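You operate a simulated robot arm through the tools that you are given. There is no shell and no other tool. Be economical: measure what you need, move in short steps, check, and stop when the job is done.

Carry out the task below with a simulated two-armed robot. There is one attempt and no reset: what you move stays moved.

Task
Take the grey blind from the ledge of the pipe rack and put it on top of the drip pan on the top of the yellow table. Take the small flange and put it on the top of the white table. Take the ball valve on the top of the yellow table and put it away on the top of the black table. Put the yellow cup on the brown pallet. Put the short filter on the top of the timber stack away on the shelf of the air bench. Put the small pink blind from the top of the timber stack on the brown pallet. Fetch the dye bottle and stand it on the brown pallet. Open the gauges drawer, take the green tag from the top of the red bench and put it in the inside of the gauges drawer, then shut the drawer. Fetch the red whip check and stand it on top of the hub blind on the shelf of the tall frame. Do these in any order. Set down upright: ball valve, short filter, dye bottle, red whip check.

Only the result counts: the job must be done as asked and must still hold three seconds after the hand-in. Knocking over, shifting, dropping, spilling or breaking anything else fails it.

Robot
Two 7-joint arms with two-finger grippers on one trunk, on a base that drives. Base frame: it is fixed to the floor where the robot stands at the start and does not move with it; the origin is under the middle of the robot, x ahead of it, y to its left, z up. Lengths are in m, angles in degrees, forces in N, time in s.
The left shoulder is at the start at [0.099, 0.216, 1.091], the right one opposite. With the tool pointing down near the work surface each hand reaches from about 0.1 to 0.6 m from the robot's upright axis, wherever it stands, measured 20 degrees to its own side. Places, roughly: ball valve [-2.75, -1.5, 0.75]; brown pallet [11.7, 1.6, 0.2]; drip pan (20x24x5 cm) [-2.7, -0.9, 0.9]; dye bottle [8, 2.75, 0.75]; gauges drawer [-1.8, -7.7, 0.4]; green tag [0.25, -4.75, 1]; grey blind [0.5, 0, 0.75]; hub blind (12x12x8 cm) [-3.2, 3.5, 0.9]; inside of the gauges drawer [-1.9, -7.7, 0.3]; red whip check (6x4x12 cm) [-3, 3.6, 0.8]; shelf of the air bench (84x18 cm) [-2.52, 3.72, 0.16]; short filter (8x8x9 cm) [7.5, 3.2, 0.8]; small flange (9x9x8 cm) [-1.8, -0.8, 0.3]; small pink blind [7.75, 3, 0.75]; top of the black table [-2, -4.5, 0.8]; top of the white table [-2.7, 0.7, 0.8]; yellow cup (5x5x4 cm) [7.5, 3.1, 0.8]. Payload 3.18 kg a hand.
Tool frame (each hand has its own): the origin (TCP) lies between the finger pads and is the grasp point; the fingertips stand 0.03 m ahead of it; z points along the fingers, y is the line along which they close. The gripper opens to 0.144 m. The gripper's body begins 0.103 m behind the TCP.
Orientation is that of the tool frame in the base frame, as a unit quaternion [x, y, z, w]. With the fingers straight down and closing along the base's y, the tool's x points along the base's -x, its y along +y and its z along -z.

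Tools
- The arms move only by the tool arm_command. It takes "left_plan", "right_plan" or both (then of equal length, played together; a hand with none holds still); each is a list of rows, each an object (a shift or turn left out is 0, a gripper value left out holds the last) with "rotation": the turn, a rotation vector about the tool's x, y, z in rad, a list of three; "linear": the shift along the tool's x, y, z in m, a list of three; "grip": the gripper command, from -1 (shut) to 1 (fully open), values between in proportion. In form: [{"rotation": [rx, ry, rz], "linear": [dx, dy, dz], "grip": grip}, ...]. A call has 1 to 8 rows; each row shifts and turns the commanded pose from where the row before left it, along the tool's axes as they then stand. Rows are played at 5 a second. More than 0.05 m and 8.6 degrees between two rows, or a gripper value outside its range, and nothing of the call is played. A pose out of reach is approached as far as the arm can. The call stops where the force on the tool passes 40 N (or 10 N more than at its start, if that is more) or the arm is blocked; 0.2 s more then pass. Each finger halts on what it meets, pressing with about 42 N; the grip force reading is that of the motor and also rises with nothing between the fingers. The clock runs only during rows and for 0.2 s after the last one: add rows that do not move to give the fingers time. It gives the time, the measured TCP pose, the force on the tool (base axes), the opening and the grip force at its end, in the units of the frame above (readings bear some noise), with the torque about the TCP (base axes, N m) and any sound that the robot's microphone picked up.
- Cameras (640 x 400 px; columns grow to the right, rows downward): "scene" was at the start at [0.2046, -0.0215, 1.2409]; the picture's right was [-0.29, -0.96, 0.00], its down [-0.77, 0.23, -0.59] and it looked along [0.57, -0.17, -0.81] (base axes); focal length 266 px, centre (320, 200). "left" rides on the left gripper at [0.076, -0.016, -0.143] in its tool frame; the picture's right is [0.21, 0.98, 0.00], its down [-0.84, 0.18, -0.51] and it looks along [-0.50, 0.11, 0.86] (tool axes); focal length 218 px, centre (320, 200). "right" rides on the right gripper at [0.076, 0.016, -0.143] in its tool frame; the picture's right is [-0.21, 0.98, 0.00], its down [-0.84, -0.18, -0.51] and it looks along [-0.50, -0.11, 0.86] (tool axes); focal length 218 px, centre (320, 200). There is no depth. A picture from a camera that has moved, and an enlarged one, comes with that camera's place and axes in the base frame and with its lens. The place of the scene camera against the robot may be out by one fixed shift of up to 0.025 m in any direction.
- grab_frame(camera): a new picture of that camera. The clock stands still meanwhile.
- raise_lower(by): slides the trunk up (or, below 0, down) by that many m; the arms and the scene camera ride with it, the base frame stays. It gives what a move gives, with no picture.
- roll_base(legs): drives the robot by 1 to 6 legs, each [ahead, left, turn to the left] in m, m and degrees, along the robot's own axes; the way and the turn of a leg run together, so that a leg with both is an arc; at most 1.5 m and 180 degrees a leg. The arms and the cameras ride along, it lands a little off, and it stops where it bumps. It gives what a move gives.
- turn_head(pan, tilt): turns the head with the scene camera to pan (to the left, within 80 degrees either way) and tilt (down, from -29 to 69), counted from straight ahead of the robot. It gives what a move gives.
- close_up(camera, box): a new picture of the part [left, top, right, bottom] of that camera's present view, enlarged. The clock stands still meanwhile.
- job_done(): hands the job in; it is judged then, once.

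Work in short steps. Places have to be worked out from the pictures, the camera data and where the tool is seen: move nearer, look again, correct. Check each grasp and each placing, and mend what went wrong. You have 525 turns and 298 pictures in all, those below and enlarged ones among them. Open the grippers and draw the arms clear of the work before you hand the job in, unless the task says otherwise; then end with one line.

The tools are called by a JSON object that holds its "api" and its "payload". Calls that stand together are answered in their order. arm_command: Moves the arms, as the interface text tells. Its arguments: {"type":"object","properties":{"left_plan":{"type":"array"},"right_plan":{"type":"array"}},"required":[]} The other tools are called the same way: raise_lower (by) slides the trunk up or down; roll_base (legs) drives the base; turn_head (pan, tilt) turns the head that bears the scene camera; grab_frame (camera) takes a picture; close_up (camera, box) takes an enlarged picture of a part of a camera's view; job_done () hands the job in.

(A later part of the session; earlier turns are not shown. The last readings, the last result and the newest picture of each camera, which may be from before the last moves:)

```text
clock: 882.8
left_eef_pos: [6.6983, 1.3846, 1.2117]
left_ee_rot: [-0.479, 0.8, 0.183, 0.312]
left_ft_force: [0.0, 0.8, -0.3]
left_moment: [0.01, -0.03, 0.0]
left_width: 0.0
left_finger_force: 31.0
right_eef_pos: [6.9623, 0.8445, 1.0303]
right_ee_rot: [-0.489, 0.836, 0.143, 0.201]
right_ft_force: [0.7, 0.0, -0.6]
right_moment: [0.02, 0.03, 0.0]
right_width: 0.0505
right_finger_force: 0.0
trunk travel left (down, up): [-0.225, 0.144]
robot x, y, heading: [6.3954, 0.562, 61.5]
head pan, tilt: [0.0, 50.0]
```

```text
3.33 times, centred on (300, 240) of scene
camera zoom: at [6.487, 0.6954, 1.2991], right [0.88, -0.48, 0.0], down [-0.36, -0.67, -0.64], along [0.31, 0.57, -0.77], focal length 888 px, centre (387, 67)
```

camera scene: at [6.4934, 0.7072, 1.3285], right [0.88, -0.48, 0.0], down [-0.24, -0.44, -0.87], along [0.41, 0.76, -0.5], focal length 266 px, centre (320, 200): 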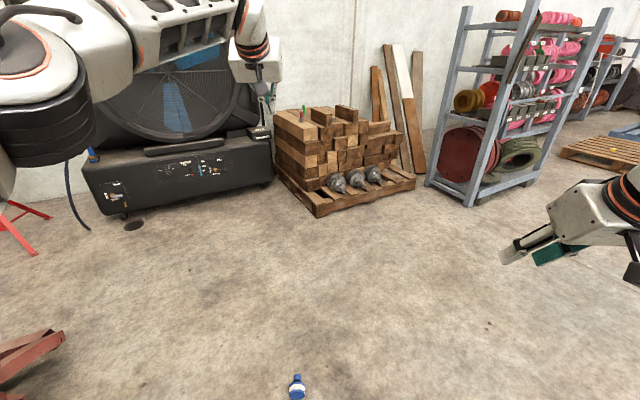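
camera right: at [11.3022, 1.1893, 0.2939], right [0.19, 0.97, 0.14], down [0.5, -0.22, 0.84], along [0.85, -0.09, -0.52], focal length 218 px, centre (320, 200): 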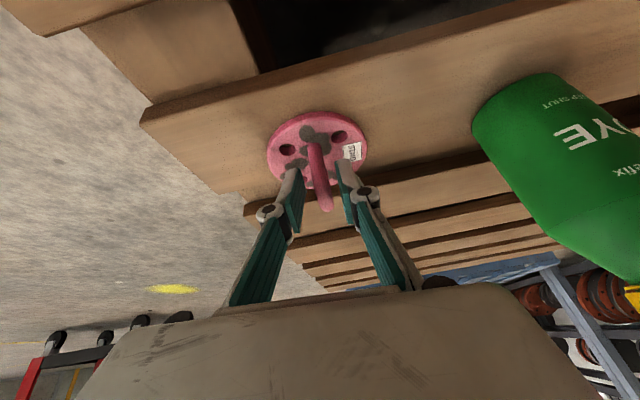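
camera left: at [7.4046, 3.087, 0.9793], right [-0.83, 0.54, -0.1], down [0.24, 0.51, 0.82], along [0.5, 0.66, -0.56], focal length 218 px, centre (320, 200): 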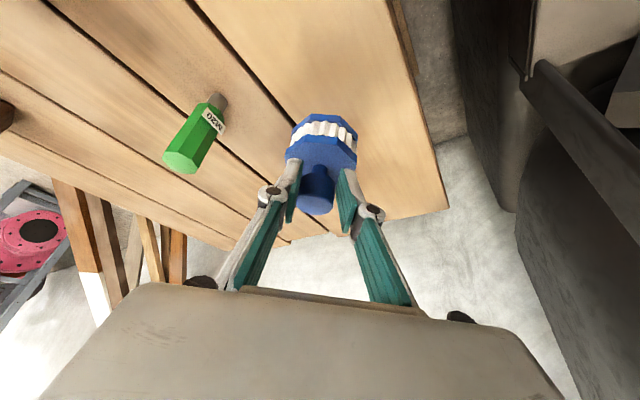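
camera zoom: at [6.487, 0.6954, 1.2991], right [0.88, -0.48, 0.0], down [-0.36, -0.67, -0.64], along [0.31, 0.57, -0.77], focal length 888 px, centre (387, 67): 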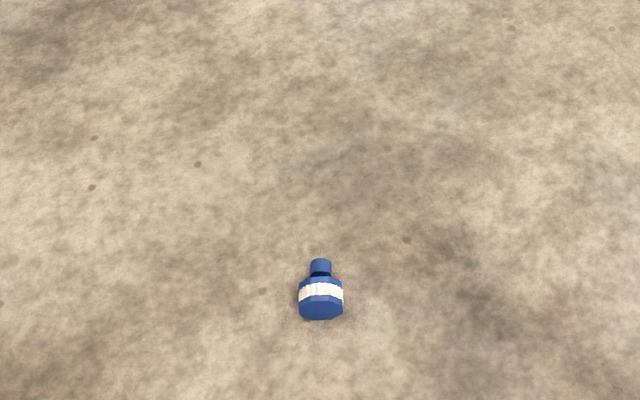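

It lies on its side, undamaged, at about (6.692, 1.28), its axis along my heading. I'll pick it up across the body with a vertical left hand. First set the stance and bring the hand down ahead of the base.

{"api": "roll_base", "payload": {"legs": [[0.29, -0.138, 0]]}}

{"api": "arm_command", "payload": {"left_plan": [{"rotation": [0, 0.14, 0], "linear": [0.02, 0.01, 0.01], "grip": 0.6}, {"rotation": [0, 0.14, 0], "linear": [0.02, 0.01, 0.01]}, {"rotation": [0, 0.14, 0], "linear": [0.02, 0.01, 0.01]}, {"rotation": [0, 0.14, 0], "linear": [0.02, 0.01, 0.02]}, {"rotation": [0, 0.14, 0], "linear": [0.02, 0.01, 0.02]}, {}]}}

{"api": "raise_lower", "payload": {"by": -0.225}}

```text
clock: 885.0
left_eef_pos: [6.9585, 1.5806, 1.2114]
left_ee_rot: [-0.479, 0.8, 0.183, 0.312]
left_ft_force: [-0.1, 0.1, 0.6]
left_moment: [-0.04, 0.04, -0.02]
left_width: 0.0
left_finger_force: 30.5
right_eef_pos: [7.2229, 1.0391, 1.0298]
right_ee_rot: [-0.49, 0.836, 0.144, 0.201]
right_ft_force: [-0.5, -0.5, -0.5]
right_moment: [0.03, 0.03, -0.01]
right_width: 0.0503
right_finger_force: 0.0
trunk travel left (down, up): [-0.225, 0.144]
robot x, y, heading: [6.6594, 0.7527, 61.9]
head pan, tilt: [0.0, 50.0]
```

```text
clock: 886.4
left_eef_pos: [6.902, 1.5584, 1.175]
left_ee_rot: [-0.504, 0.821, 0.134, 0.234]
left_ft_force: [0.8, 0.3, -0.5]
left_moment: [0.0, -0.01, 0.0]
left_width: 0.115
left_finger_force: 0.1
left hand out of reach, approached as far as the arm can: row 1, 2, 3, 4, 5
right_eef_pos: [7.2218, 1.0404, 1.0313]
right_ee_rot: [-0.491, 0.836, 0.144, 0.201]
right_ft_force: [0.2, -0.2, 0.1]
right_moment: [-0.03, -0.04, 0.04]
right_width: 0.0505
right_finger_force: 0.2
trunk travel left (down, up): [-0.225, 0.144]
robot x, y, heading: [6.6547, 0.7566, 61.5]
head pan, tilt: [0.0, 50.0]
```

```text
clock: 888.8
left_eef_pos: [6.9015, 1.56, 0.9518]
left_ee_rot: [-0.504, 0.82, 0.135, 0.234]
left_ft_force: [0.2, -0.1, -0.1]
left_moment: [0.03, -0.02, 0.04]
left_width: 0.1151
left_finger_force: 0.1
right_eef_pos: [7.2196, 1.0328, 0.6836]
right_ee_rot: [-0.502, 0.861, 0.054, 0.054]
right_ft_force: [-0.5, -0.6, 0.7]
right_moment: [0.05, 0.01, 0.03]
right_width: 0.0505
right_finger_force: 0.1
trunk travel left (down, up): [0.0, 0.369]
robot x, y, heading: [6.6575, 0.7549, 61.8]
head pan, tilt: [0.0, 50.0]
```

{"api": "arm_command", "payload": {"left_plan": [{"rotation": [0, 0.11, 0], "linear": [0.0405, 0, 0.028]}, {"rotation": [0, 0.11, 0], "linear": [0.037, 0, 0.032]}, {"rotation": [0, 0.11, 0], "linear": [0.0336, 0, 0.036]}, {"rotation": [0, 0.11, 0], "linear": [0.029, 0, 0.04]}, {"rotation": [0, 0.11, 0], "linear": [0.024, 0, 0.043]}, {"linear": [0.02, 0.005, 0.045]}, {"linear": [0.02, 0.005, 0.045]}, {"linear": [0.02, 0.005, 0.045]}]}}

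{"api": "grab_frame", "payload": {"camera": "left"}}

```text
clock: 890.5
left_eef_pos: [6.8196, 1.4228, 0.5904]
left_ee_rot: [-0.522, 0.853, -0.008, 0.001]
left_ft_force: [0.6, -0.2, -0.4]
left_moment: [0.05, 0.01, -0.01]
left_width: 0.1151
left_finger_force: 0.0
right_eef_pos: [7.2177, 1.0337, 0.6826]
right_ee_rot: [-0.502, 0.862, 0.053, 0.054]
right_ft_force: [0.0, 0.2, 0.0]
right_moment: [0.0, 0.04, -0.02]
right_width: 0.0502
right_finger_force: 0.1
trunk travel left (down, up): [0.0, 0.369]
robot x, y, heading: [6.6601, 0.7577, 61.7]
head pan, tilt: [0.0, 50.0]
```

```text
78 pictures are left
camera left: at [6.7959, 1.3478, 0.7352], right [-0.97, 0.26, -0.01], down [0.22, 0.84, 0.5], along [0.14, 0.48, -0.87], focal length 218 px, centre (320, 200)
```

left: 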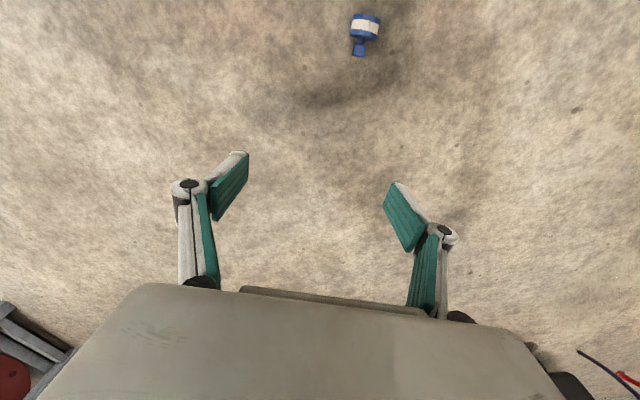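

Filter body at (6.667, 1.277). Continuing down while drawing back.

{"api": "arm_command", "payload": {"left_plan": [{"linear": [0.018, 0.006, 0.045]}, {"linear": [0.018, 0.006, 0.045]}, {"linear": [0.018, 0.006, 0.045]}, {"linear": [0.018, 0.006, 0.045]}, {"linear": [0.018, 0.006, 0.045]}, {"linear": [0.018, 0.006, 0.045]}, {"linear": [0.018, 0.006, 0.045]}, {}]}}

{"api": "grab_frame", "payload": {"camera": "left"}}

```text
clock: 892.4
left_eef_pos: [6.7294, 1.3262, 0.2766]
left_ee_rot: [-0.521, 0.854, -0.007, 0.003]
left_ft_force: [0.3, -0.2, 0.3]
left_moment: [0.03, -0.03, 0.01]
left_width: 0.1151
left_finger_force: 0.0
right_eef_pos: [7.2184, 1.0342, 0.6835]
right_ee_rot: [-0.502, 0.862, 0.053, 0.053]
right_ft_force: [-0.4, 0.4, 0.4]
right_moment: [0.01, 0.05, 0.04]
right_width: 0.0503
right_finger_force: 0.0
trunk travel left (down, up): [0.0, 0.369]
robot x, y, heading: [6.6555, 0.7556, 61.6]
head pan, tilt: [0.0, 50.0]
```

```text
77 pictures are left
camera left: at [6.7074, 1.2527, 0.4208], right [-0.97, 0.26, -0.01], down [0.22, 0.84, 0.5], along [0.14, 0.48, -0.86], focal length 218 px, centre (320, 200)
```

left: 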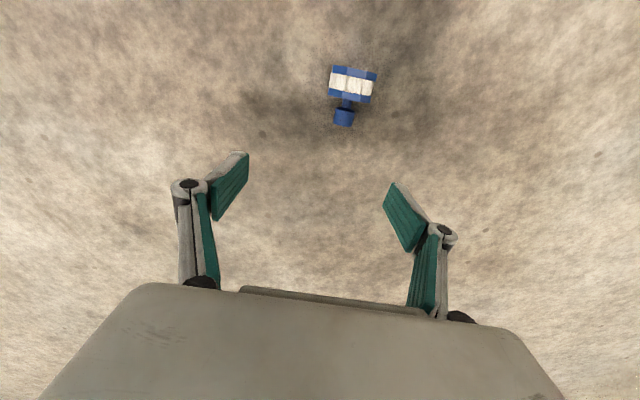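

Aligned with the fingers. Lowering the last 23 cm over it.

{"api": "arm_command", "payload": {"left_plan": [{"linear": [0.0148, 0.0063, 0.045]}, {"linear": [0.0148, 0.0063, 0.045]}, {"linear": [0.0148, 0.0063, 0.045]}, {"linear": [0.0148, 0.0063, 0.045]}, {"linear": [0.0148, 0.0063, 0.042]}, {}]}}

{"api": "grab_frame", "payload": {"camera": "left"}}

```text
clock: 893.8
left_eef_pos: [6.6693, 1.2746, 0.0531]
left_ee_rot: [-0.521, 0.854, -0.008, 0.003]
left_ft_force: [0.1, 0.7, 0.0]
left_moment: [-0.03, 0.0, -0.03]
left_width: 0.1151
left_finger_force: 0.0
right_eef_pos: [7.2179, 1.035, 0.6831]
right_ee_rot: [-0.502, 0.861, 0.053, 0.055]
right_ft_force: [-0.2, -0.7, 0.2]
right_moment: [-0.02, 0.03, -0.01]
right_width: 0.0504
right_finger_force: 0.1
trunk travel left (down, up): [0.0, 0.369]
robot x, y, heading: [6.6529, 0.7582, 61.6]
head pan, tilt: [0.0, 50.0]
```

```text
76 pictures are left
camera left: at [6.6466, 1.2006, 0.1981], right [-0.97, 0.26, -0.01], down [0.22, 0.84, 0.5], along [0.14, 0.48, -0.87], focal length 218 px, centre (320, 200)
```

left: 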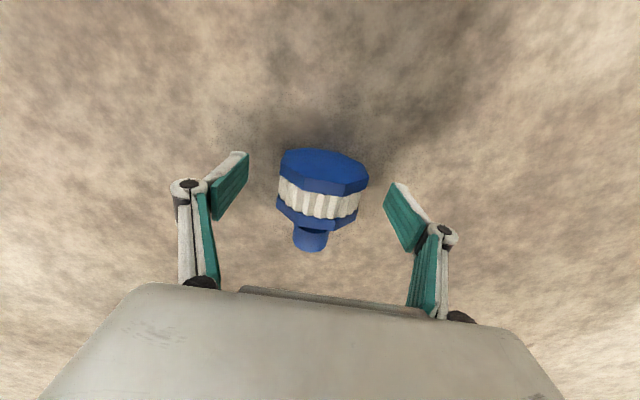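

Right between the pads. Gripping and lifting.

{"api": "arm_command", "payload": {"left_plan": [{"grip": -1}, {}, {}, {}, {"linear": [-0.005, 0, -0.03]}, {"linear": [-0.0148, -0.0063, -0.045]}, {"linear": [-0.0148, -0.0063, -0.045]}, {"linear": [-0.0148, -0.0063, -0.045]}]}}

{"api": "grab_frame", "payload": {"camera": "left"}}

```text
clock: 895.5
left_eef_pos: [6.708, 1.3108, 0.2212]
left_ee_rot: [-0.521, 0.854, -0.008, 0.001]
left_ft_force: [0.0, -1.0, -0.4]
left_moment: [0.01, 0.02, 0.0]
left_width: 0.0653
left_finger_force: 42.2
right_eef_pos: [7.2187, 1.0345, 0.6849]
right_ee_rot: [-0.502, 0.861, 0.054, 0.054]
right_ft_force: [0.5, -0.3, -0.7]
right_moment: [0.0, -0.05, -0.02]
right_width: 0.0505
right_finger_force: 0.0
trunk travel left (down, up): [0.0, 0.369]
robot x, y, heading: [6.6609, 0.7546, 61.6]
head pan, tilt: [0.0, 50.0]
```

```text
75 pictures are left
camera left: at [6.6843, 1.2364, 0.3657], right [-0.97, 0.26, -0.01], down [0.22, 0.84, 0.5], along [0.14, 0.48, -0.87], focal length 218 px, centre (320, 200)
```

left: 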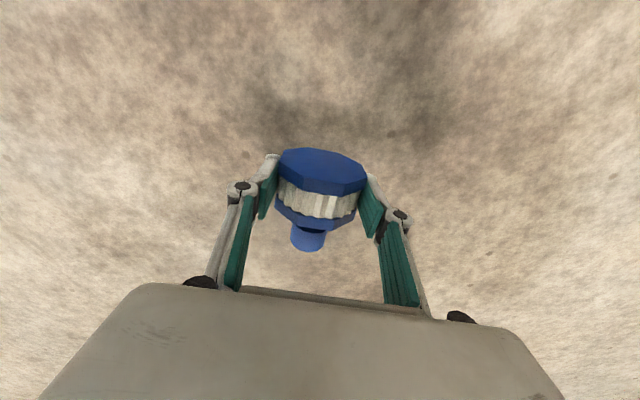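

Firmly held (65 mm). Raising it along the reverse path, then the trunk.

{"api": "arm_command", "payload": {"left_plan": [{"linear": [-0.018, -0.006, -0.045]}, {"linear": [-0.018, -0.006, -0.045]}, {"linear": [-0.018, -0.006, -0.045]}, {"linear": [-0.018, -0.006, -0.045]}, {"linear": [-0.018, -0.006, -0.045]}, {"linear": [-0.018, -0.006, -0.045]}, {"linear": [-0.018, -0.006, -0.045]}, {"linear": [-0.018, -0.006, -0.045]}]}}

{"api": "raise_lower", "payload": {"by": 0.2}}

{"api": "roll_base", "payload": {"legs": [[0, 0, -61.5], [-1.2, -0.2, 0], [-1.4, 0, 0]]}}

{"api": "grab_frame", "payload": {"camera": "left"}}

```text
clock: 897.4
left_eef_pos: [6.8124, 1.4204, 0.5781]
left_ee_rot: [-0.521, 0.853, -0.008, 0.002]
left_ft_force: [0.4, -0.2, -1.2]
left_moment: [0.02, -0.02, 0.01]
left_width: 0.0655
left_finger_force: 42.0
right_eef_pos: [7.2183, 1.0344, 0.6829]
right_ee_rot: [-0.502, 0.861, 0.053, 0.054]
right_ft_force: [0.5, 0.2, 0.3]
right_moment: [0.02, -0.02, -0.02]
right_width: 0.0503
right_finger_force: 0.0
trunk travel left (down, up): [0.0, 0.369]
robot x, y, heading: [6.6551, 0.7542, 61.5]
head pan, tilt: [0.0, 50.0]
```

```text
clock: 899.5
left_eef_pos: [6.8118, 1.4198, 0.7767]
left_ee_rot: [-0.522, 0.853, -0.008, 0.002]
left_ft_force: [0.4, 0.6, -1.4]
left_moment: [-0.06, 0.03, -0.01]
left_width: 0.0654
left_finger_force: 41.8
right_eef_pos: [7.2193, 1.0343, 0.8817]
right_ee_rot: [-0.502, 0.862, 0.053, 0.053]
right_ft_force: [-0.9, -0.3, -0.6]
right_moment: [0.0, 0.02, -0.02]
right_width: 0.0503
right_finger_force: 0.0
trunk travel left (down, up): [-0.2, 0.169]
robot x, y, heading: [6.6559, 0.7523, 61.9]
head pan, tilt: [0.0, 50.0]
```

```text
clock: 915.0
left_eef_pos: [4.7069, 0.7294, 0.7775]
left_ee_rot: [-0.026, 1.0, -0.007, -0.002]
left_ft_force: [-0.1, -0.1, -0.7]
left_moment: [0.0, 0.02, 0.01]
left_width: 0.0654
left_finger_force: 41.7
right_eef_pos: [4.5795, 0.1843, 0.8832]
right_ee_rot: [-0.005, 0.997, 0.019, 0.073]
right_ft_force: [0.5, 0.9, 0.9]
right_moment: [0.0, -0.03, -0.01]
right_width: 0.0503
right_finger_force: 0.0
trunk travel left (down, up): [-0.2, 0.169]
robot x, y, heading: [4.0592, 0.5286, 1.9]
head pan, tilt: [0.0, 50.0]
```

```text
74 pictures are left
camera left: at [4.631, 0.7114, 0.9225], right [-0.26, 0.97, -0.01], down [0.83, 0.23, 0.5], along [0.49, 0.12, -0.87], focal length 218 px, centre (320, 200)
```

left: 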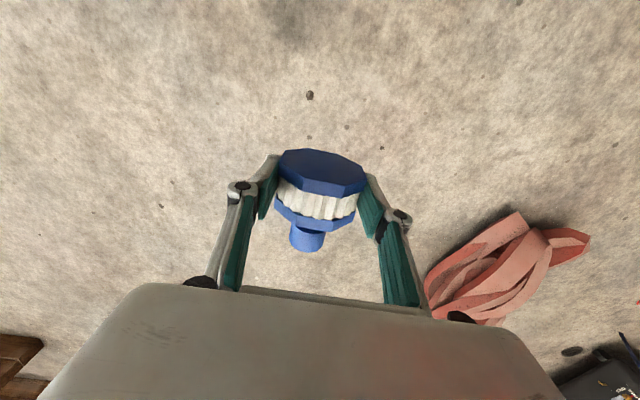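

Still held. Before squeezing past the compressor I'll raise the trunk fully and draw both hands in.

{"api": "raise_lower", "payload": {"by": 0.168}}

{"api": "arm_command", "payload": {"left_plan": [{"linear": [0.04, 0, -0.025]}, {"linear": [0.04, 0, -0.025]}, {"linear": [0.04, 0, -0.025]}, {"linear": [0.04, 0, -0.025]}, {"linear": [0.04, 0, -0.025]}, {"linear": [0.04, 0, -0.025]}, {}], "right_plan": [{"linear": [0.02, 0, -0.02]}, {"linear": [0.02, 0, -0.02]}, {"linear": [0.02, 0, -0.02]}, {"linear": [0.02, 0, -0.02]}, {"linear": [0.02, 0, -0.02]}, {"linear": [0.02, 0, -0.02]}, {}]}}

{"api": "roll_base", "payload": {"legs": [[-1.2, 0, -1.9], [-1.17, 0, 0], [0, 0.5, 0], [0, 0.5, 0], [-0.6, 0.05, 0], [-0.5, 0.5, 0]]}}

```text
clock: 916.9
left_eef_pos: [4.7068, 0.729, 0.9443]
left_ee_rot: [-0.026, 1.0, -0.007, -0.003]
left_ft_force: [-0.9, 0.0, -0.3]
left_moment: [0.0, -0.02, 0.01]
left_width: 0.0652
left_finger_force: 41.6
right_eef_pos: [4.5782, 0.1842, 1.0506]
right_ee_rot: [-0.005, 0.997, 0.019, 0.073]
right_ft_force: [0.1, -0.2, -0.9]
right_moment: [-0.01, 0.04, 0.03]
right_width: 0.0505
right_finger_force: 0.1
trunk travel left (down, up): [-0.368, 0.001]
robot x, y, heading: [4.0539, 0.5303, 1.6]
head pan, tilt: [0.0, 50.0]
```

```text
clock: 918.5
left_eef_pos: [4.4708, 0.7159, 1.0979]
left_ee_rot: [-0.026, 1.0, -0.007, -0.003]
left_ft_force: [0.2, 0.0, -0.4]
left_moment: [0.01, 0.04, -0.01]
left_width: 0.0653
left_finger_force: 42.5
right_eef_pos: [4.4426, 0.177, 1.1499]
right_ee_rot: [-0.005, 0.997, 0.019, 0.073]
right_ft_force: [-0.5, 0.6, -1.2]
right_moment: [-0.04, 0.01, 0.0]
right_width: 0.0501
right_finger_force: 0.0
trunk travel left (down, up): [-0.368, 0.001]
robot x, y, heading: [4.0572, 0.5295, 1.7]
head pan, tilt: [0.0, 50.0]
```

```text
clock: 946.7
left_eef_pos: [0.9553, 2.2055, 1.0978]
left_ee_rot: [-0.026, 1.0, -0.007, -0.002]
left_ft_force: [-1.0, 0.0, -0.4]
left_moment: [0.01, -0.01, 0.01]
left_width: 0.0654
left_finger_force: 41.5
right_eef_pos: [0.927, 1.6687, 1.1515]
right_ee_rot: [-0.004, 0.997, 0.019, 0.073]
right_ft_force: [-0.4, 0.3, 0.8]
right_moment: [0.0, -0.01, 0.03]
right_width: 0.0506
right_finger_force: 0.1
trunk travel left (down, up): [-0.368, 0.001]
robot x, y, heading: [0.5439, 2.0201, 1.7]
head pan, tilt: [0.0, 50.0]
```

Past the compressor. Continuing west to the air bench and turning to face it.

{"api": "roll_base", "payload": {"legs": [[-1.2, 0.3, 0], [-1.0, 0.25, 0], [-0.95, 0.15, 0], [0, 0, 88.3]]}}

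{"api": "turn_head", "payload": {"pan": 5, "tilt": 35}}

{"api": "grab_frame", "payload": {"camera": "scene"}}

```text
clock: 956.5
left_eef_pos: [-1.0166, 2.6684, 1.097]
left_ee_rot: [-0.015, 1.0, -0.008, -0.002]
left_ft_force: [-0.3, 0.2, -1.3]
left_moment: [-0.04, 0.06, 0.01]
left_width: 0.0651
left_finger_force: 41.7
right_eef_pos: [-1.0534, 2.132, 1.1512]
right_ee_rot: [0.005, 0.997, 0.018, 0.073]
right_ft_force: [0.3, -0.2, 0.5]
right_moment: [-0.08, 0.02, -0.01]
right_width: 0.0508
right_finger_force: 0.1
trunk travel left (down, up): [-0.368, 0.001]
robot x, y, heading: [-1.4325, 2.4878, 0.7]
head pan, tilt: [0.0, 50.0]
stopped in leg 2: the robot was blocked; the commanded pose is now the measured one
```

```text
clock: 957.3
left_eef_pos: [-1.0168, 2.6664, 1.0973]
left_ee_rot: [-0.015, 1.0, -0.007, -0.001]
left_ft_force: [-0.5, -0.1, -0.8]
left_moment: [0.0, 0.01, 0.0]
left_width: 0.0654
left_finger_force: 41.7
right_eef_pos: [-1.0557, 2.1291, 1.1505]
right_ee_rot: [0.005, 0.997, 0.018, 0.074]
right_ft_force: [0.2, -0.2, -0.5]
right_moment: [0.03, -0.01, -0.04]
right_width: 0.0504
right_finger_force: 0.2
trunk travel left (down, up): [-0.368, 0.001]
robot x, y, heading: [-1.4275, 2.4892, 0.8]
head pan, tilt: [5.0, 35.0]
```

```text
73 pictures are left
camera scene: at [-1.2892, 2.4963, 1.4656], right [0.1, -1.0, 0.0], down [-0.57, -0.06, -0.82], along [0.82, 0.08, -0.57], focal length 266 px, centre (320, 200)
```

scene: 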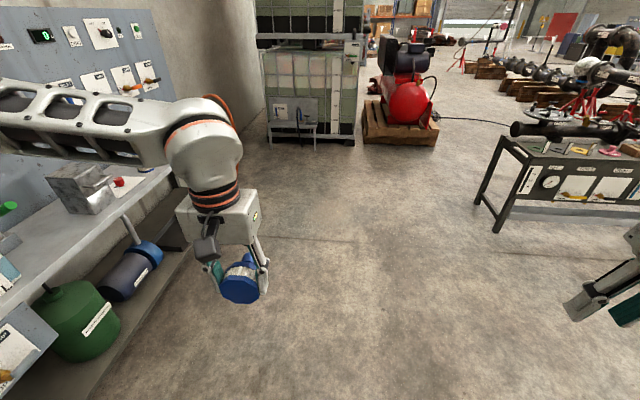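

Something low behind blocked me; on the way out I had used y about 2.9 there. I'll shift north and follow that track.

{"api": "roll_base", "payload": {"legs": [[0.2, 0.15, 0], [-0.1, 0.27, -0.8], [-0.65, 0, 0], [-0.6, 0, 0]]}}

{"api": "grab_frame", "payload": {"camera": "left"}}

```text
clock: 968.0
left_eef_pos: [-2.1609, 3.0781, 1.0989]
left_ee_rot: [-0.016, 1.0, -0.006, -0.002]
left_ft_force: [0.6, 0.1, -0.1]
left_moment: [0.0, 0.02, 0.04]
left_width: 0.0653
left_finger_force: 42.0
right_eef_pos: [-2.1971, 2.5409, 1.1513]
right_ee_rot: [0.005, 0.997, 0.018, 0.074]
right_ft_force: [1.0, -0.6, 0.2]
right_moment: [-0.02, -0.03, 0.01]
right_width: 0.0503
right_finger_force: 0.0
trunk travel left (down, up): [-0.368, 0.001]
robot x, y, heading: [-2.5739, 2.9025, 0.9]
head pan, tilt: [5.0, 35.0]
```

```text
72 pictures are left
camera left: at [-2.237, 3.063, 1.243], right [-0.24, 0.97, -0.01], down [0.84, 0.21, 0.5], along [0.49, 0.11, -0.86], focal length 218 px, centre (320, 200)
```

left: 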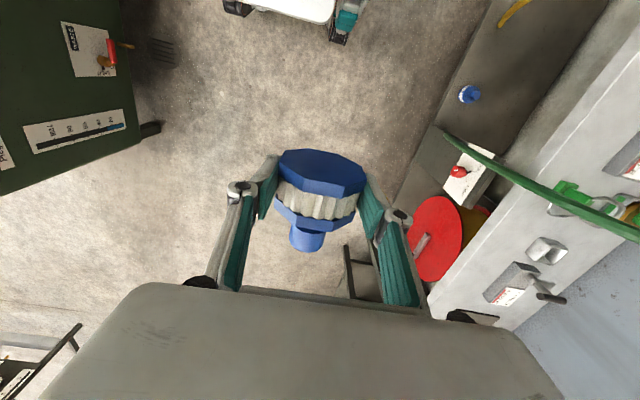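

Now near the bench. The filter must be stood up (knob up), so I'll first set it on the free strip of the air bench's top near (-1.97, 3.63) with a strongly pitched hand, then regrip it for the low shelf. Driving there and facing the bench.

{"api": "roll_base", "payload": {"legs": [[0.75, 0.03, 0], [0, 0, 89.1]]}}

{"api": "turn_head", "payload": {"pan": 5, "tilt": 40}}

{"api": "grab_frame", "payload": {"camera": "scene"}}

```text
clock: 975.9
left_eef_pos: [-2.0076, 3.3532, 1.098]
left_ee_rot: [0.717, -0.697, 0.006, -0.004]
left_ft_force: [-0.1, 0.0, -0.1]
left_moment: [-0.01, -0.01, 0.0]
left_width: 0.0651
left_finger_force: 41.9
right_eef_pos: [-1.4702, 3.3149, 1.1512]
right_ee_rot: [-0.701, 0.71, 0.065, 0.039]
right_ft_force: [-0.4, -0.5, 0.0]
right_moment: [-0.01, 0.03, -0.03]
right_width: 0.0505
right_finger_force: 0.1
trunk travel left (down, up): [-0.368, 0.001]
robot x, y, heading: [-1.8309, 2.9364, 90.7]
head pan, tilt: [5.0, 35.0]
```

```text
clock: 976.6
left_eef_pos: [-2.0077, 3.3527, 1.0992]
left_ee_rot: [0.717, -0.697, 0.007, -0.004]
left_ft_force: [0.6, -0.2, -0.5]
left_moment: [0.02, -0.02, 0.0]
left_width: 0.0651
left_finger_force: 42.4
right_eef_pos: [-1.4697, 3.3139, 1.1519]
right_ee_rot: [-0.701, 0.709, 0.065, 0.038]
right_ft_force: [-0.8, -0.5, 1.4]
right_moment: [0.0, 0.01, 0.01]
right_width: 0.0504
right_finger_force: 0.1
trunk travel left (down, up): [-0.368, 0.001]
robot x, y, heading: [-1.8327, 2.9377, 90.5]
head pan, tilt: [5.0, 40.0]
```

```text
71 pictures are left
camera scene: at [-1.822, 3.062, 1.458], right [1.0, 0.1, 0.0], down [0.06, -0.64, -0.77], along [-0.07, 0.76, -0.64], focal length 266 px, centre (320, 200)
```

scene: 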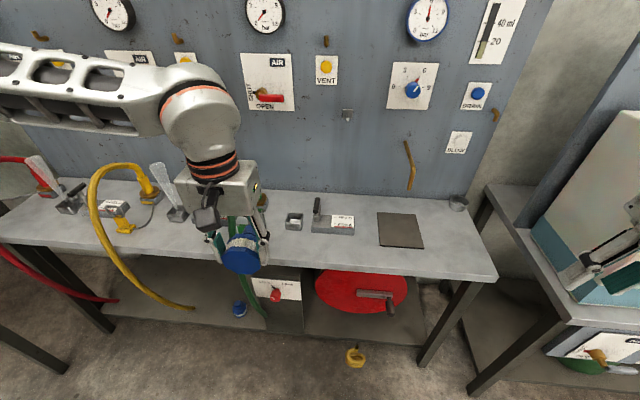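

Clear strip at the bench front near (-1.93, 3.61). Pitching the hand up while moving forward, to bring the knob upward.

{"api": "arm_command", "payload": {"left_plan": [{"rotation": [0, -0.15, 0], "linear": [-0.036, -0.01, 0]}, {"rotation": [0, -0.15, 0], "linear": [-0.0355, -0.01, 0.0056]}, {"rotation": [0, -0.15, 0], "linear": [-0.034, -0.01, 0.0105]}, {"rotation": [0, -0.15, 0], "linear": [-0.032, -0.01, 0.016]}, {"rotation": [0, -0.15, 0], "linear": [-0.03, -0.01, 0.02]}, {"rotation": [0, -0.15, 0], "linear": [-0.026, -0.01, 0.0245]}, {"rotation": [0, -0.15, 0], "linear": [-0.022, -0.01, 0.028]}, {}]}}

{"api": "grab_frame", "payload": {"camera": "scene"}}

```text
clock: 978.4
left_eef_pos: [-1.9476, 3.6076, 1.0988]
left_ee_rot: [0.624, -0.6, -0.353, -0.354]
left_ft_force: [-0.8, -0.1, 0.0]
left_moment: [0.0, 0.02, -0.03]
left_width: 0.0654
left_finger_force: 42.0
right_eef_pos: [-1.471, 3.3144, 1.1523]
right_ee_rot: [-0.701, 0.709, 0.064, 0.039]
right_ft_force: [-1.0, 0.7, 1.3]
right_moment: [0.02, -0.06, -0.02]
right_width: 0.0503
right_finger_force: 0.1
trunk travel left (down, up): [-0.368, 0.001]
robot x, y, heading: [-1.8287, 2.9347, 90.9]
head pan, tilt: [5.0, 40.0]
```

```text
70 pictures are left
camera scene: at [-1.8246, 3.0621, 1.4579], right [1.0, 0.1, 0.0], down [0.06, -0.64, -0.77], along [-0.07, 0.76, -0.64], focal length 266 px, centre (320, 200)
```

scene: 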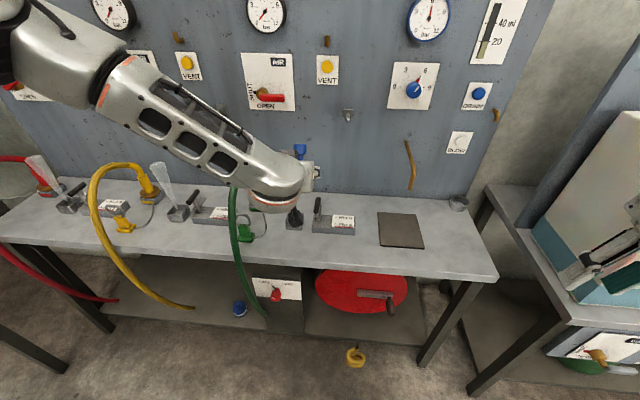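

60° reached easily. Pitching on towards 90°.

{"api": "arm_command", "payload": {"left_plan": [{"rotation": [0, -0.13, 0]}, {"rotation": [0, -0.13, 0]}, {"rotation": [0, -0.13, 0]}, {"rotation": [0, -0.13, 0]}, {}]}}

{"api": "raise_lower", "payload": {"by": -0.18}}

{"api": "grab_frame", "payload": {"camera": "scene"}}

```text
clock: 979.4
left_eef_pos: [-1.9278, 3.628, 1.2088]
left_ee_rot: [0.596, -0.431, -0.501, -0.457]
left_ft_force: [0.7, 1.0, -1.2]
left_moment: [0.0, 0.0, -0.01]
left_width: 0.0653
left_finger_force: 42.2
left hand out of reach, approached as far as the arm can: row 1, 2, 3, 4
right_eef_pos: [-1.4701, 3.3161, 1.1511]
right_ee_rot: [-0.701, 0.709, 0.065, 0.039]
right_ft_force: [-0.2, -0.2, 0.5]
right_moment: [-0.02, -0.03, -0.01]
right_width: 0.0504
right_finger_force: 0.0
trunk travel left (down, up): [-0.368, 0.001]
robot x, y, heading: [-1.8286, 2.9367, 90.8]
head pan, tilt: [5.0, 40.0]
stopped in row 5 (left hand): the arm was blocked; the commanded pose is now the measured one
```

```text
clock: 981.2
left_eef_pos: [-1.9582, 3.6161, 0.927]
left_ee_rot: [0.64, -0.46, -0.477, -0.388]
left_ft_force: [0.2, 0.4, 0.0]
left_moment: [-0.02, -0.02, -0.02]
left_width: 0.0651
left_finger_force: 42.5
right_eef_pos: [-1.4712, 3.3153, 0.9714]
right_ee_rot: [-0.701, 0.71, 0.061, 0.035]
right_ft_force: [0.4, -0.7, -1.3]
right_moment: [0.0, -0.05, 0.0]
right_width: 0.0501
right_finger_force: 0.0
trunk travel left (down, up): [-0.192, 0.178]
robot x, y, heading: [-1.8303, 2.9391, 90.6]
head pan, tilt: [5.0, 40.0]
stopped: the arm was blocked; the commanded pose is now the measured one
```

```text
69 pictures are left
camera scene: at [-1.8232, 3.125, 1.2776], right [1.0, 0.1, 0.0], down [0.06, -0.64, -0.77], along [-0.07, 0.76, -0.64], focal length 266 px, centre (320, 200)
```

scene: 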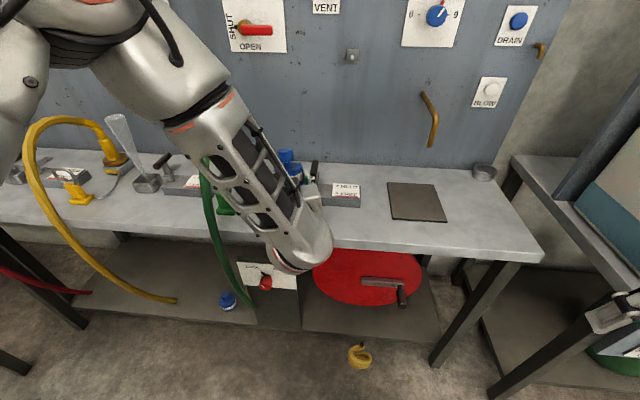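

The filter is nearly upright (about 15° off) at z 0.93. Checking clearances with the hand camera before lowering.

{"api": "grab_frame", "payload": {"camera": "left"}}

{"api": "close_up", "payload": {"camera": "scene", "box": [170, 90, 370, 290]}}

```text
68 pictures are left
camera left: at [-1.8981, 3.4719, 0.8891], right [-0.91, -0.31, -0.26], down [-0.15, -0.34, 0.93], along [-0.38, 0.89, 0.26], focal length 218 px, centre (320, 200)
```

left: 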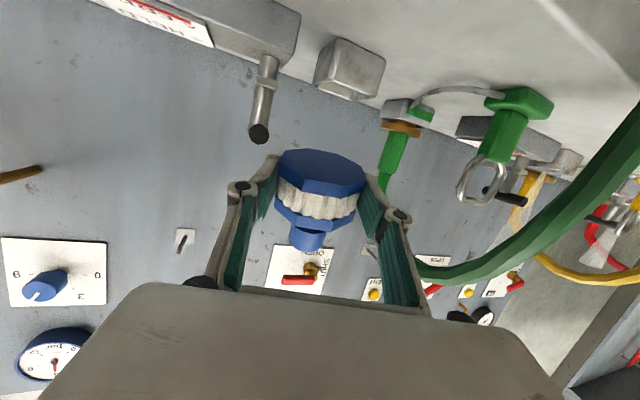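

```text
2.00 times, centred on (270, 190) of scene
camera zoom: at [-1.8232, 3.125, 1.2776], right [1.0, 0.1, 0.0], down [0.06, -0.64, -0.77], along [-0.07, 0.76, -0.64], focal length 533 px, centre (420, 220)
```

zoom: 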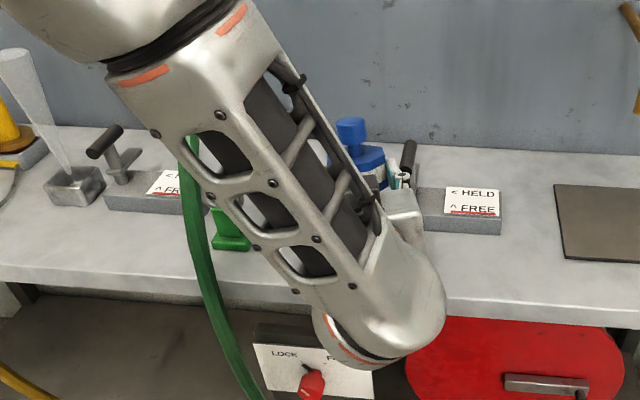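

The gripper is close to the green hose on its left. I'll shift 8 cm to the right (+x) and straighten the yaw.

{"api": "arm_command", "payload": {"left_plan": [{"linear": [0.005, -0.038, -0.01]}, {"linear": [0.005, -0.038, -0.01]}, {"rotation": [0.12, 0, 0]}, {"rotation": [0.12, 0, 0]}, {}]}}

{"api": "grab_frame", "payload": {"camera": "left"}}

```text
clock: 981.9
left_eef_pos: [-1.9636, 3.6476, 0.9385]
left_ee_rot: [0.682, -0.407, -0.477, -0.377]
left_ft_force: [-0.4, -0.7, 0.0]
left_moment: [-0.02, 0.01, 0.0]
left_width: 0.0652
left_finger_force: 41.5
right_eef_pos: [-1.4714, 3.3143, 0.9723]
right_ee_rot: [-0.701, 0.71, 0.062, 0.035]
right_ft_force: [0.0, 0.6, -0.4]
right_moment: [-0.01, -0.02, -0.05]
right_width: 0.0504
right_finger_force: 0.1
trunk travel left (down, up): [-0.192, 0.178]
robot x, y, heading: [-1.8291, 2.9314, 90.7]
head pan, tilt: [5.0, 40.0]
stopped in row 3 (left hand): the arm was blocked; the commanded pose is now the measured one
```

```text
66 pictures are left
camera left: at [-1.8829, 3.5107, 0.9056], right [-0.85, -0.42, -0.32], down [-0.17, -0.36, 0.92], along [-0.5, 0.83, 0.24], focal length 218 px, centre (320, 200)
```

left: 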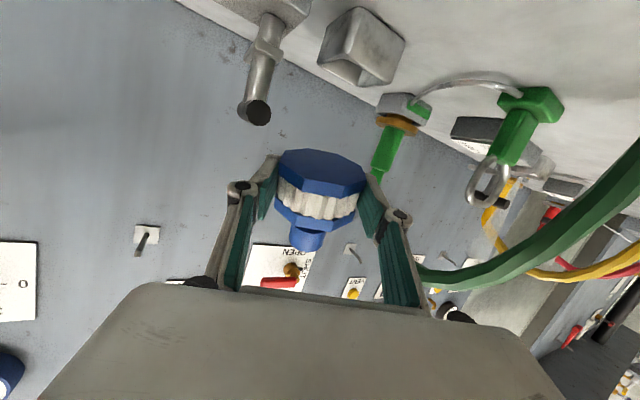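

The wrist is at its limit here, but the filter's tilt is acceptable (17°) and the spot beneath is free. I'll try lowering straight down with the arm.

{"api": "arm_command", "payload": {"left_plan": [{"linear": [0.03, 0.004, 0.008]}, {"linear": [0.03, 0.004, 0.008]}, {}]}}

```text
clock: 982.7
left_eef_pos: [-1.9508, 3.6454, 0.8839]
left_ee_rot: [0.68, -0.409, -0.477, -0.377]
left_ft_force: [-0.6, 0.1, -0.5]
left_moment: [-0.04, -0.02, 0.01]
left_width: 0.0653
left_finger_force: 42.2
left hand out of reach, approached as far as the arm can: row 2
right_eef_pos: [-1.4708, 3.3154, 0.9732]
right_ee_rot: [-0.701, 0.709, 0.061, 0.035]
right_ft_force: [-1.1, -0.3, 0.1]
right_moment: [0.03, 0.02, -0.02]
right_width: 0.0502
right_finger_force: 0.1
trunk travel left (down, up): [-0.192, 0.178]
robot x, y, heading: [-1.832, 2.9368, 90.6]
head pan, tilt: [5.0, 40.0]
```

{"api": "raise_lower", "payload": {"by": -0.05}}

{"api": "close_up", "payload": {"camera": "scene", "box": [170, 90, 370, 290]}}

```text
clock: 983.4
left_eef_pos: [-1.9536, 3.6531, 0.8455]
left_ee_rot: [0.679, -0.403, -0.48, -0.384]
left_ft_force: [2.7, 6.3, 19.3]
left_moment: [0.61, 0.71, -0.3]
left_width: 0.0658
left_finger_force: 42.1
right_eef_pos: [-1.4698, 3.3194, 0.9173]
right_ee_rot: [-0.702, 0.711, 0.041, 0.014]
right_ft_force: [0.1, 0.1, 0.6]
right_moment: [-0.01, -0.06, -0.03]
right_width: 0.0504
right_finger_force: 0.1
trunk travel left (down, up): [-0.153, 0.216]
robot x, y, heading: [-1.8293, 2.9342, 90.5]
head pan, tilt: [5.0, 40.0]
stopped: the force on the tool passed its limit at 101 N (the readings are from after the stop); the commanded pose is now the measured one
```

```text
2.00 times, centred on (270, 190) of scene
camera zoom: at [-1.8233, 3.1602, 1.2354], right [1.0, 0.1, 0.0], down [0.06, -0.64, -0.77], along [-0.07, 0.76, -0.64], focal length 533 px, centre (420, 220)
```

zoom: 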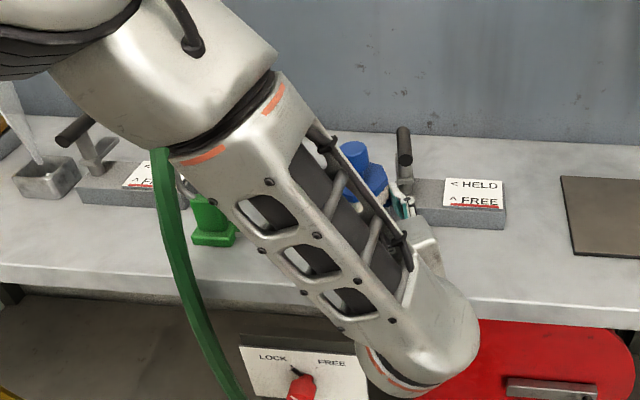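

{"api": "grab_frame", "payload": {"camera": "left"}}

```text
64 pictures are left
camera left: at [-1.8744, 3.5159, 0.8089], right [-0.85, -0.41, -0.33], down [-0.17, -0.38, 0.91], along [-0.5, 0.83, 0.25], focal length 218 px, centre (320, 200)
```

left: 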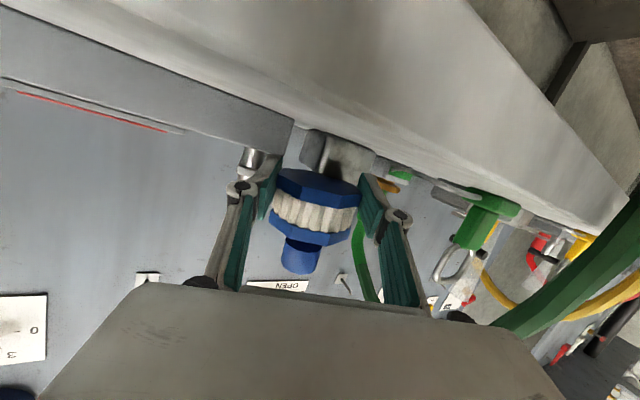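

A fingertip met the lever beside the spot. I'll lift, move back toward the bench's front edge (y about 3.60) and look.

{"api": "arm_command", "payload": {"left_plan": [{"linear": [-0.025, 0, 0]}, {"linear": [-0.015, 0, -0.03]}, {"linear": [0, 0.01, -0.03]}, {}]}}

{"api": "grab_frame", "payload": {"camera": "left"}}

{"api": "close_up", "payload": {"camera": "scene", "box": [190, 110, 390, 290]}}

```text
clock: 984.6
left_eef_pos: [-2.0148, 3.5974, 0.842]
left_ee_rot: [0.718, -0.388, -0.481, -0.321]
left_ft_force: [-0.5, -0.4, -1.3]
left_moment: [0.02, -0.01, -0.05]
left_width: 0.0657
left_finger_force: 41.9
right_eef_pos: [-1.4705, 3.3192, 0.9174]
right_ee_rot: [-0.703, 0.71, 0.041, 0.014]
right_ft_force: [-0.5, 0.4, -0.1]
right_moment: [0.03, -0.01, -0.01]
right_width: 0.0505
right_finger_force: 0.0
trunk travel left (down, up): [-0.153, 0.216]
robot x, y, heading: [-1.8295, 2.9363, 90.4]
head pan, tilt: [5.0, 40.0]
stopped in row 4 (left hand): the arm was blocked; the commanded pose is now the measured one
```

```text
63 pictures are left
camera left: at [-1.9204, 3.4686, 0.8206], right [-0.8, -0.53, -0.28], down [-0.13, -0.3, 0.94], along [-0.59, 0.79, 0.17], focal length 218 px, centre (320, 200)
```

left: 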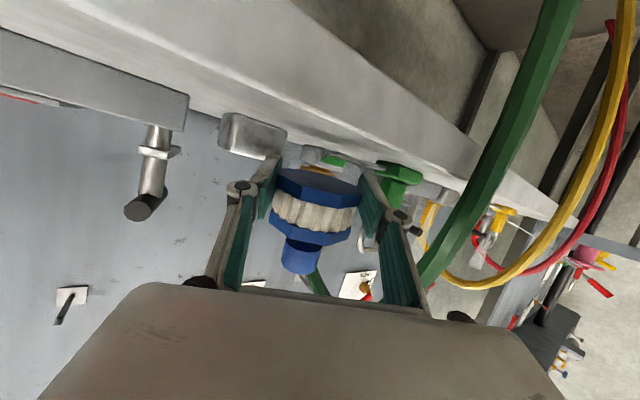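

```text
2.22 times, centred on (290, 200) of scene
camera zoom: at [-1.8239, 3.1615, 1.2355], right [1.0, 0.1, 0.0], down [0.06, -0.64, -0.77], along [-0.07, 0.76, -0.64], focal length 592 px, centre (387, 200)
```

zoom: 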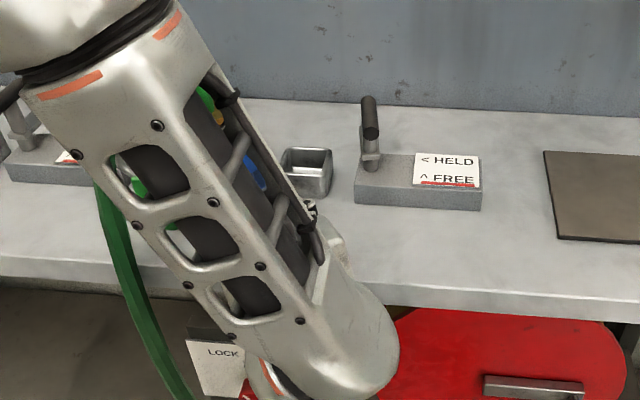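

This pose is poor. I'll back off from the bench, raise the trunk and restore a clean 60° pitch pointing straight ahead.

{"api": "roll_base", "payload": {"legs": [[-0.2, 0, 0]]}}

{"api": "raise_lower", "payload": {"by": 0.2}}

{"api": "arm_command", "payload": {"left_plan": [{"rotation": [0.109, 0.051, 0.074]}, {"rotation": [0.109, 0.051, 0.074]}, {"rotation": [0.109, 0.051, 0.074]}, {"rotation": [0.109, 0.051, 0.074]}, {}]}}

{"api": "grab_frame", "payload": {"camera": "left"}}

```text
clock: 986.2
left_eef_pos: [-2.0133, 3.4028, 0.8459]
left_ee_rot: [0.717, -0.385, -0.483, -0.322]
left_ft_force: [-0.4, -0.7, -0.4]
left_moment: [-0.05, -0.04, 0.01]
left_width: 0.0658
left_finger_force: 41.8
right_eef_pos: [-1.4674, 3.1226, 0.9182]
right_ee_rot: [-0.702, 0.711, 0.04, 0.013]
right_ft_force: [0.1, -0.5, 0.1]
right_moment: [0.06, 0.01, 0.02]
right_width: 0.0501
right_finger_force: 0.0
trunk travel left (down, up): [-0.153, 0.216]
robot x, y, heading: [-1.8256, 2.7386, 90.5]
head pan, tilt: [5.0, 40.0]
```

```text
clock: 988.4
left_eef_pos: [-2.0127, 3.4027, 1.046]
left_ee_rot: [0.717, -0.386, -0.483, -0.322]
left_ft_force: [0.7, 1.0, -0.2]
left_moment: [0.0, 0.02, -0.01]
left_width: 0.0653
left_finger_force: 41.9
right_eef_pos: [-1.468, 3.1238, 1.1171]
right_ee_rot: [-0.702, 0.711, 0.041, 0.014]
right_ft_force: [-0.8, -0.7, 0.1]
right_moment: [-0.01, 0.02, 0.01]
right_width: 0.0504
right_finger_force: 0.1
trunk travel left (down, up): [-0.353, 0.016]
robot x, y, heading: [-1.825, 2.7383, 90.5]
head pan, tilt: [5.0, 40.0]
```

```text
clock: 989.6
left_eef_pos: [-1.9767, 3.4174, 1.0799]
left_ee_rot: [-0.612, 0.614, 0.354, 0.351]
left_ft_force: [-0.2, -0.6, 0.8]
left_moment: [-0.02, -0.02, 0.01]
left_width: 0.0656
left_finger_force: 42.4
left hand out of reach, approached as far as the arm can: row 2, 3, 4
right_eef_pos: [-1.4676, 3.123, 1.1165]
right_ee_rot: [-0.702, 0.711, 0.041, 0.014]
right_ft_force: [0.1, -0.7, 0.3]
right_moment: [-0.02, 0.03, 0.04]
right_width: 0.0503
right_finger_force: 0.1
trunk travel left (down, up): [-0.353, 0.016]
robot x, y, heading: [-1.8292, 2.7426, 90.7]
head pan, tilt: [5.0, 40.0]
```

```text
61 pictures are left
camera left: at [-1.9605, 3.2575, 1.0873], right [-0.98, -0.11, -0.17], down [-0.17, -0.01, 0.98], along [-0.11, 0.99, -0.01], focal length 218 px, centre (320, 200)
```

left: 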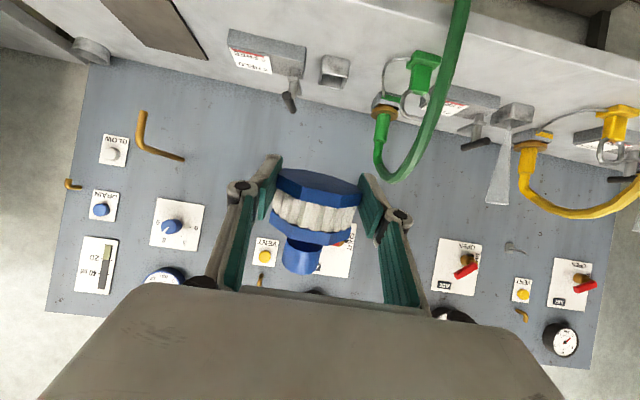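

Clean 60° pose again. Moving over the free strip at (-1.74, 3.62), well away from the levers, and lowering by the trunk.

{"api": "roll_base", "payload": {"legs": [[0, -0.24, -0.6], [0.2, 0, 0]]}}

{"api": "raise_lower", "payload": {"by": -0.19}}

{"api": "grab_frame", "payload": {"camera": "scene"}}

{"api": "grab_frame", "payload": {"camera": "left"}}

```text
clock: 993.5
left_eef_pos: [-1.7303, 3.6217, 1.0811]
left_ee_rot: [-0.609, 0.617, 0.352, 0.353]
left_ft_force: [0.3, 0.2, -0.4]
left_moment: [-0.04, 0.01, 0.02]
left_width: 0.0654
left_finger_force: 42.2
right_eef_pos: [-1.2249, 3.3185, 1.1173]
right_ee_rot: [-0.698, 0.715, 0.04, 0.013]
right_ft_force: [-0.1, 0.5, -0.5]
right_moment: [-0.04, -0.03, -0.02]
right_width: 0.0502
right_finger_force: 0.1
trunk travel left (down, up): [-0.353, 0.016]
robot x, y, heading: [-1.5898, 2.9428, 89.5]
head pan, tilt: [5.0, 40.0]
```

```text
clock: 995.3
left_eef_pos: [-1.7294, 3.6189, 0.8279]
left_ee_rot: [-0.633, 0.634, 0.315, 0.312]
left_ft_force: [-1.9, -4.7, 6.2]
left_moment: [-0.02, -0.21, -0.13]
left_width: 0.0653
left_finger_force: 42.0
right_eef_pos: [-1.2248, 3.3204, 0.9294]
right_ee_rot: [-0.699, 0.715, 0.036, 0.008]
right_ft_force: [0.5, 0.3, -0.2]
right_moment: [-0.04, 0.02, -0.01]
right_width: 0.0501
right_finger_force: 0.0
trunk travel left (down, up): [-0.169, 0.2]
robot x, y, heading: [-1.5904, 2.9409, 89.8]
head pan, tilt: [5.0, 40.0]
stopped: the force on the tool passed its limit at 88 N (the readings are from after the stop); the commanded pose is now the measured one
```

```text
60 pictures are left
camera scene: at [-1.5802, 3.1494, 1.2537], right [1.0, 0.09, 0.0], down [0.06, -0.64, -0.77], along [-0.07, 0.76, -0.64], focal length 266 px, centre (320, 200)
```

scene: 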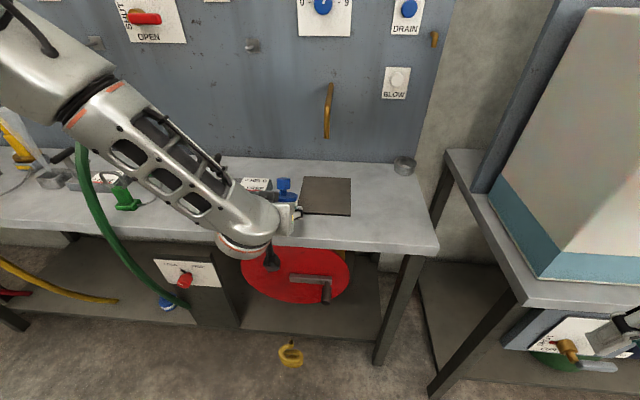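

```text
59 pictures are left
camera left: at [-1.7143, 3.4604, 0.8539], right [-0.98, -0.13, -0.16], down [-0.18, 0.11, 0.98], along [-0.11, 0.99, -0.13], focal length 218 px, centre (320, 200)
```

left: 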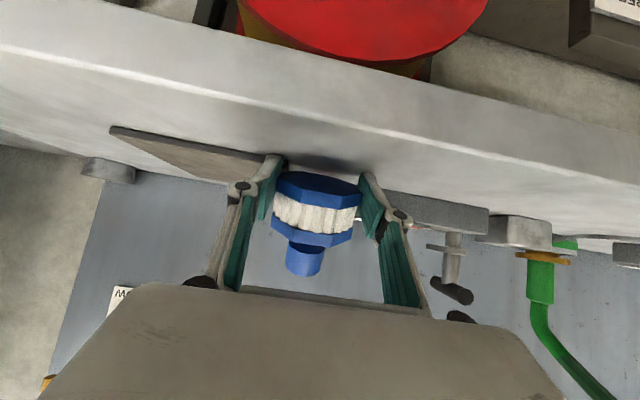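

The filter is down on the bench, about 15° off upright after turning in the grip. Releasing it gently so it settles.

{"api": "arm_command", "payload": {"left_plan": [{"grip": 0.05}, {}, {}, {}]}}

{"api": "grab_frame", "payload": {"camera": "left"}}

```text
clock: 996.3
left_eef_pos: [-1.7302, 3.6201, 0.8278]
left_ee_rot: [-0.633, 0.634, 0.316, 0.313]
left_ft_force: [-1.2, -0.1, 1.1]
left_moment: [0.04, -0.04, 0.1]
left_width: 0.0759
left_finger_force: 0.2
right_eef_pos: [-1.2253, 3.3201, 0.9288]
right_ee_rot: [-0.699, 0.715, 0.035, 0.008]
right_ft_force: [-0.3, 0.8, -0.3]
right_moment: [0.0, -0.01, -0.01]
right_width: 0.0506
right_finger_force: 0.0
trunk travel left (down, up): [-0.169, 0.2]
robot x, y, heading: [-1.5891, 2.9421, 89.8]
head pan, tilt: [5.0, 40.0]
```

```text
58 pictures are left
camera left: at [-1.7144, 3.4607, 0.8536], right [-0.98, -0.13, -0.16], down [-0.18, 0.11, 0.98], along [-0.11, 0.99, -0.13], focal length 218 px, centre (320, 200)
```

left: 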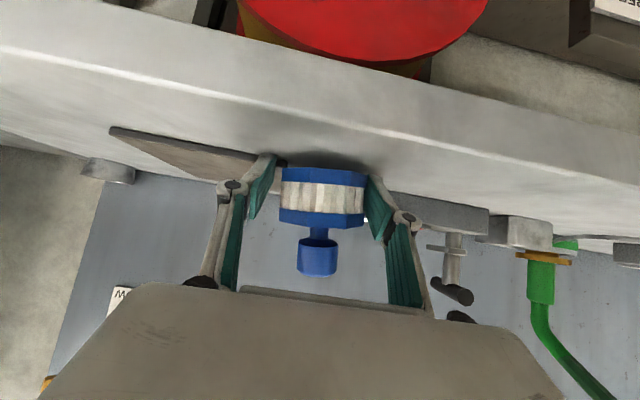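

It stands upright on the bench top. Now I'll withdraw, bring the hand vertical above it, and regrip it by the body.

{"api": "arm_command", "payload": {"left_plan": [{"grip": 0.5}, {}, {"linear": [0, 0, -0.04]}, {"linear": [0, 0, -0.045]}, {"linear": [-0.01, 0, -0.045]}, {"linear": [-0.02, 0, -0.04]}, {"linear": [-0.02, 0, -0.04]}, {}]}}

{"api": "arm_command", "payload": {"left_plan": [{"rotation": [0, 0.13, 0]}, {"rotation": [0, 0.13, 0]}, {"rotation": [0, 0.13, 0]}, {"rotation": [0, 0.13, 0]}, {"rotation": [0, 0.13, 0]}, {"rotation": [0, 0.13, 0]}, {"rotation": [0, 0.13, 0]}, {}]}}

{"api": "grab_frame", "payload": {"camera": "left"}}

```text
clock: 998.1
left_eef_pos: [-1.7291, 3.481, 0.9947]
left_ee_rot: [-0.634, 0.634, 0.314, 0.312]
left_ft_force: [-0.8, 0.6, 0.3]
left_moment: [0.01, 0.0, 0.01]
left_width: 0.1078
left_finger_force: 0.0
right_eef_pos: [-1.2245, 3.3207, 0.9292]
right_ee_rot: [-0.698, 0.715, 0.035, 0.008]
right_ft_force: [-0.8, 0.7, -0.7]
right_moment: [-0.03, -0.02, 0.0]
right_width: 0.0502
right_finger_force: 0.1
trunk travel left (down, up): [-0.169, 0.2]
robot x, y, heading: [-1.5884, 2.9427, 90.1]
head pan, tilt: [5.0, 40.0]
```

```text
clock: 999.9
left_eef_pos: [-1.7294, 3.4818, 0.9952]
left_ee_rot: [-0.706, 0.708, 0.004, 0.002]
left_ft_force: [1.2, 0.2, 0.8]
left_moment: [-0.01, -0.02, 0.02]
left_width: 0.108
left_finger_force: 0.1
right_eef_pos: [-1.2248, 3.3206, 0.9288]
right_ee_rot: [-0.698, 0.715, 0.036, 0.009]
right_ft_force: [0.0, 0.2, -0.1]
right_moment: [0.01, 0.04, 0.04]
right_width: 0.0504
right_finger_force: 0.1
trunk travel left (down, up): [-0.169, 0.2]
robot x, y, heading: [-1.5894, 2.9423, 90.1]
head pan, tilt: [5.0, 40.0]
```

```text
57 pictures are left
camera left: at [-1.7132, 3.4057, 1.1377], right [-0.98, -0.21, 0.0], down [-0.18, 0.84, 0.51], along [-0.11, 0.5, -0.86], focal length 218 px, centre (320, 200)
```

left: 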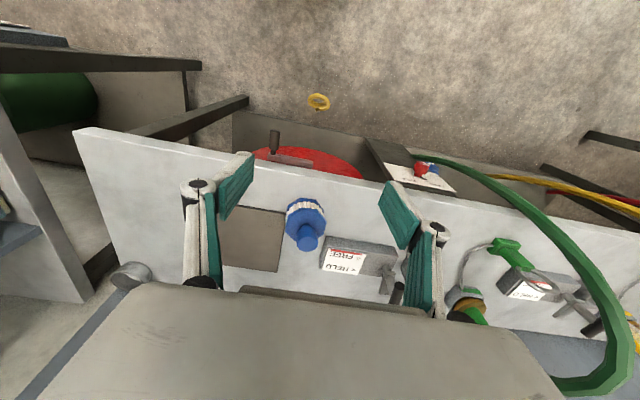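

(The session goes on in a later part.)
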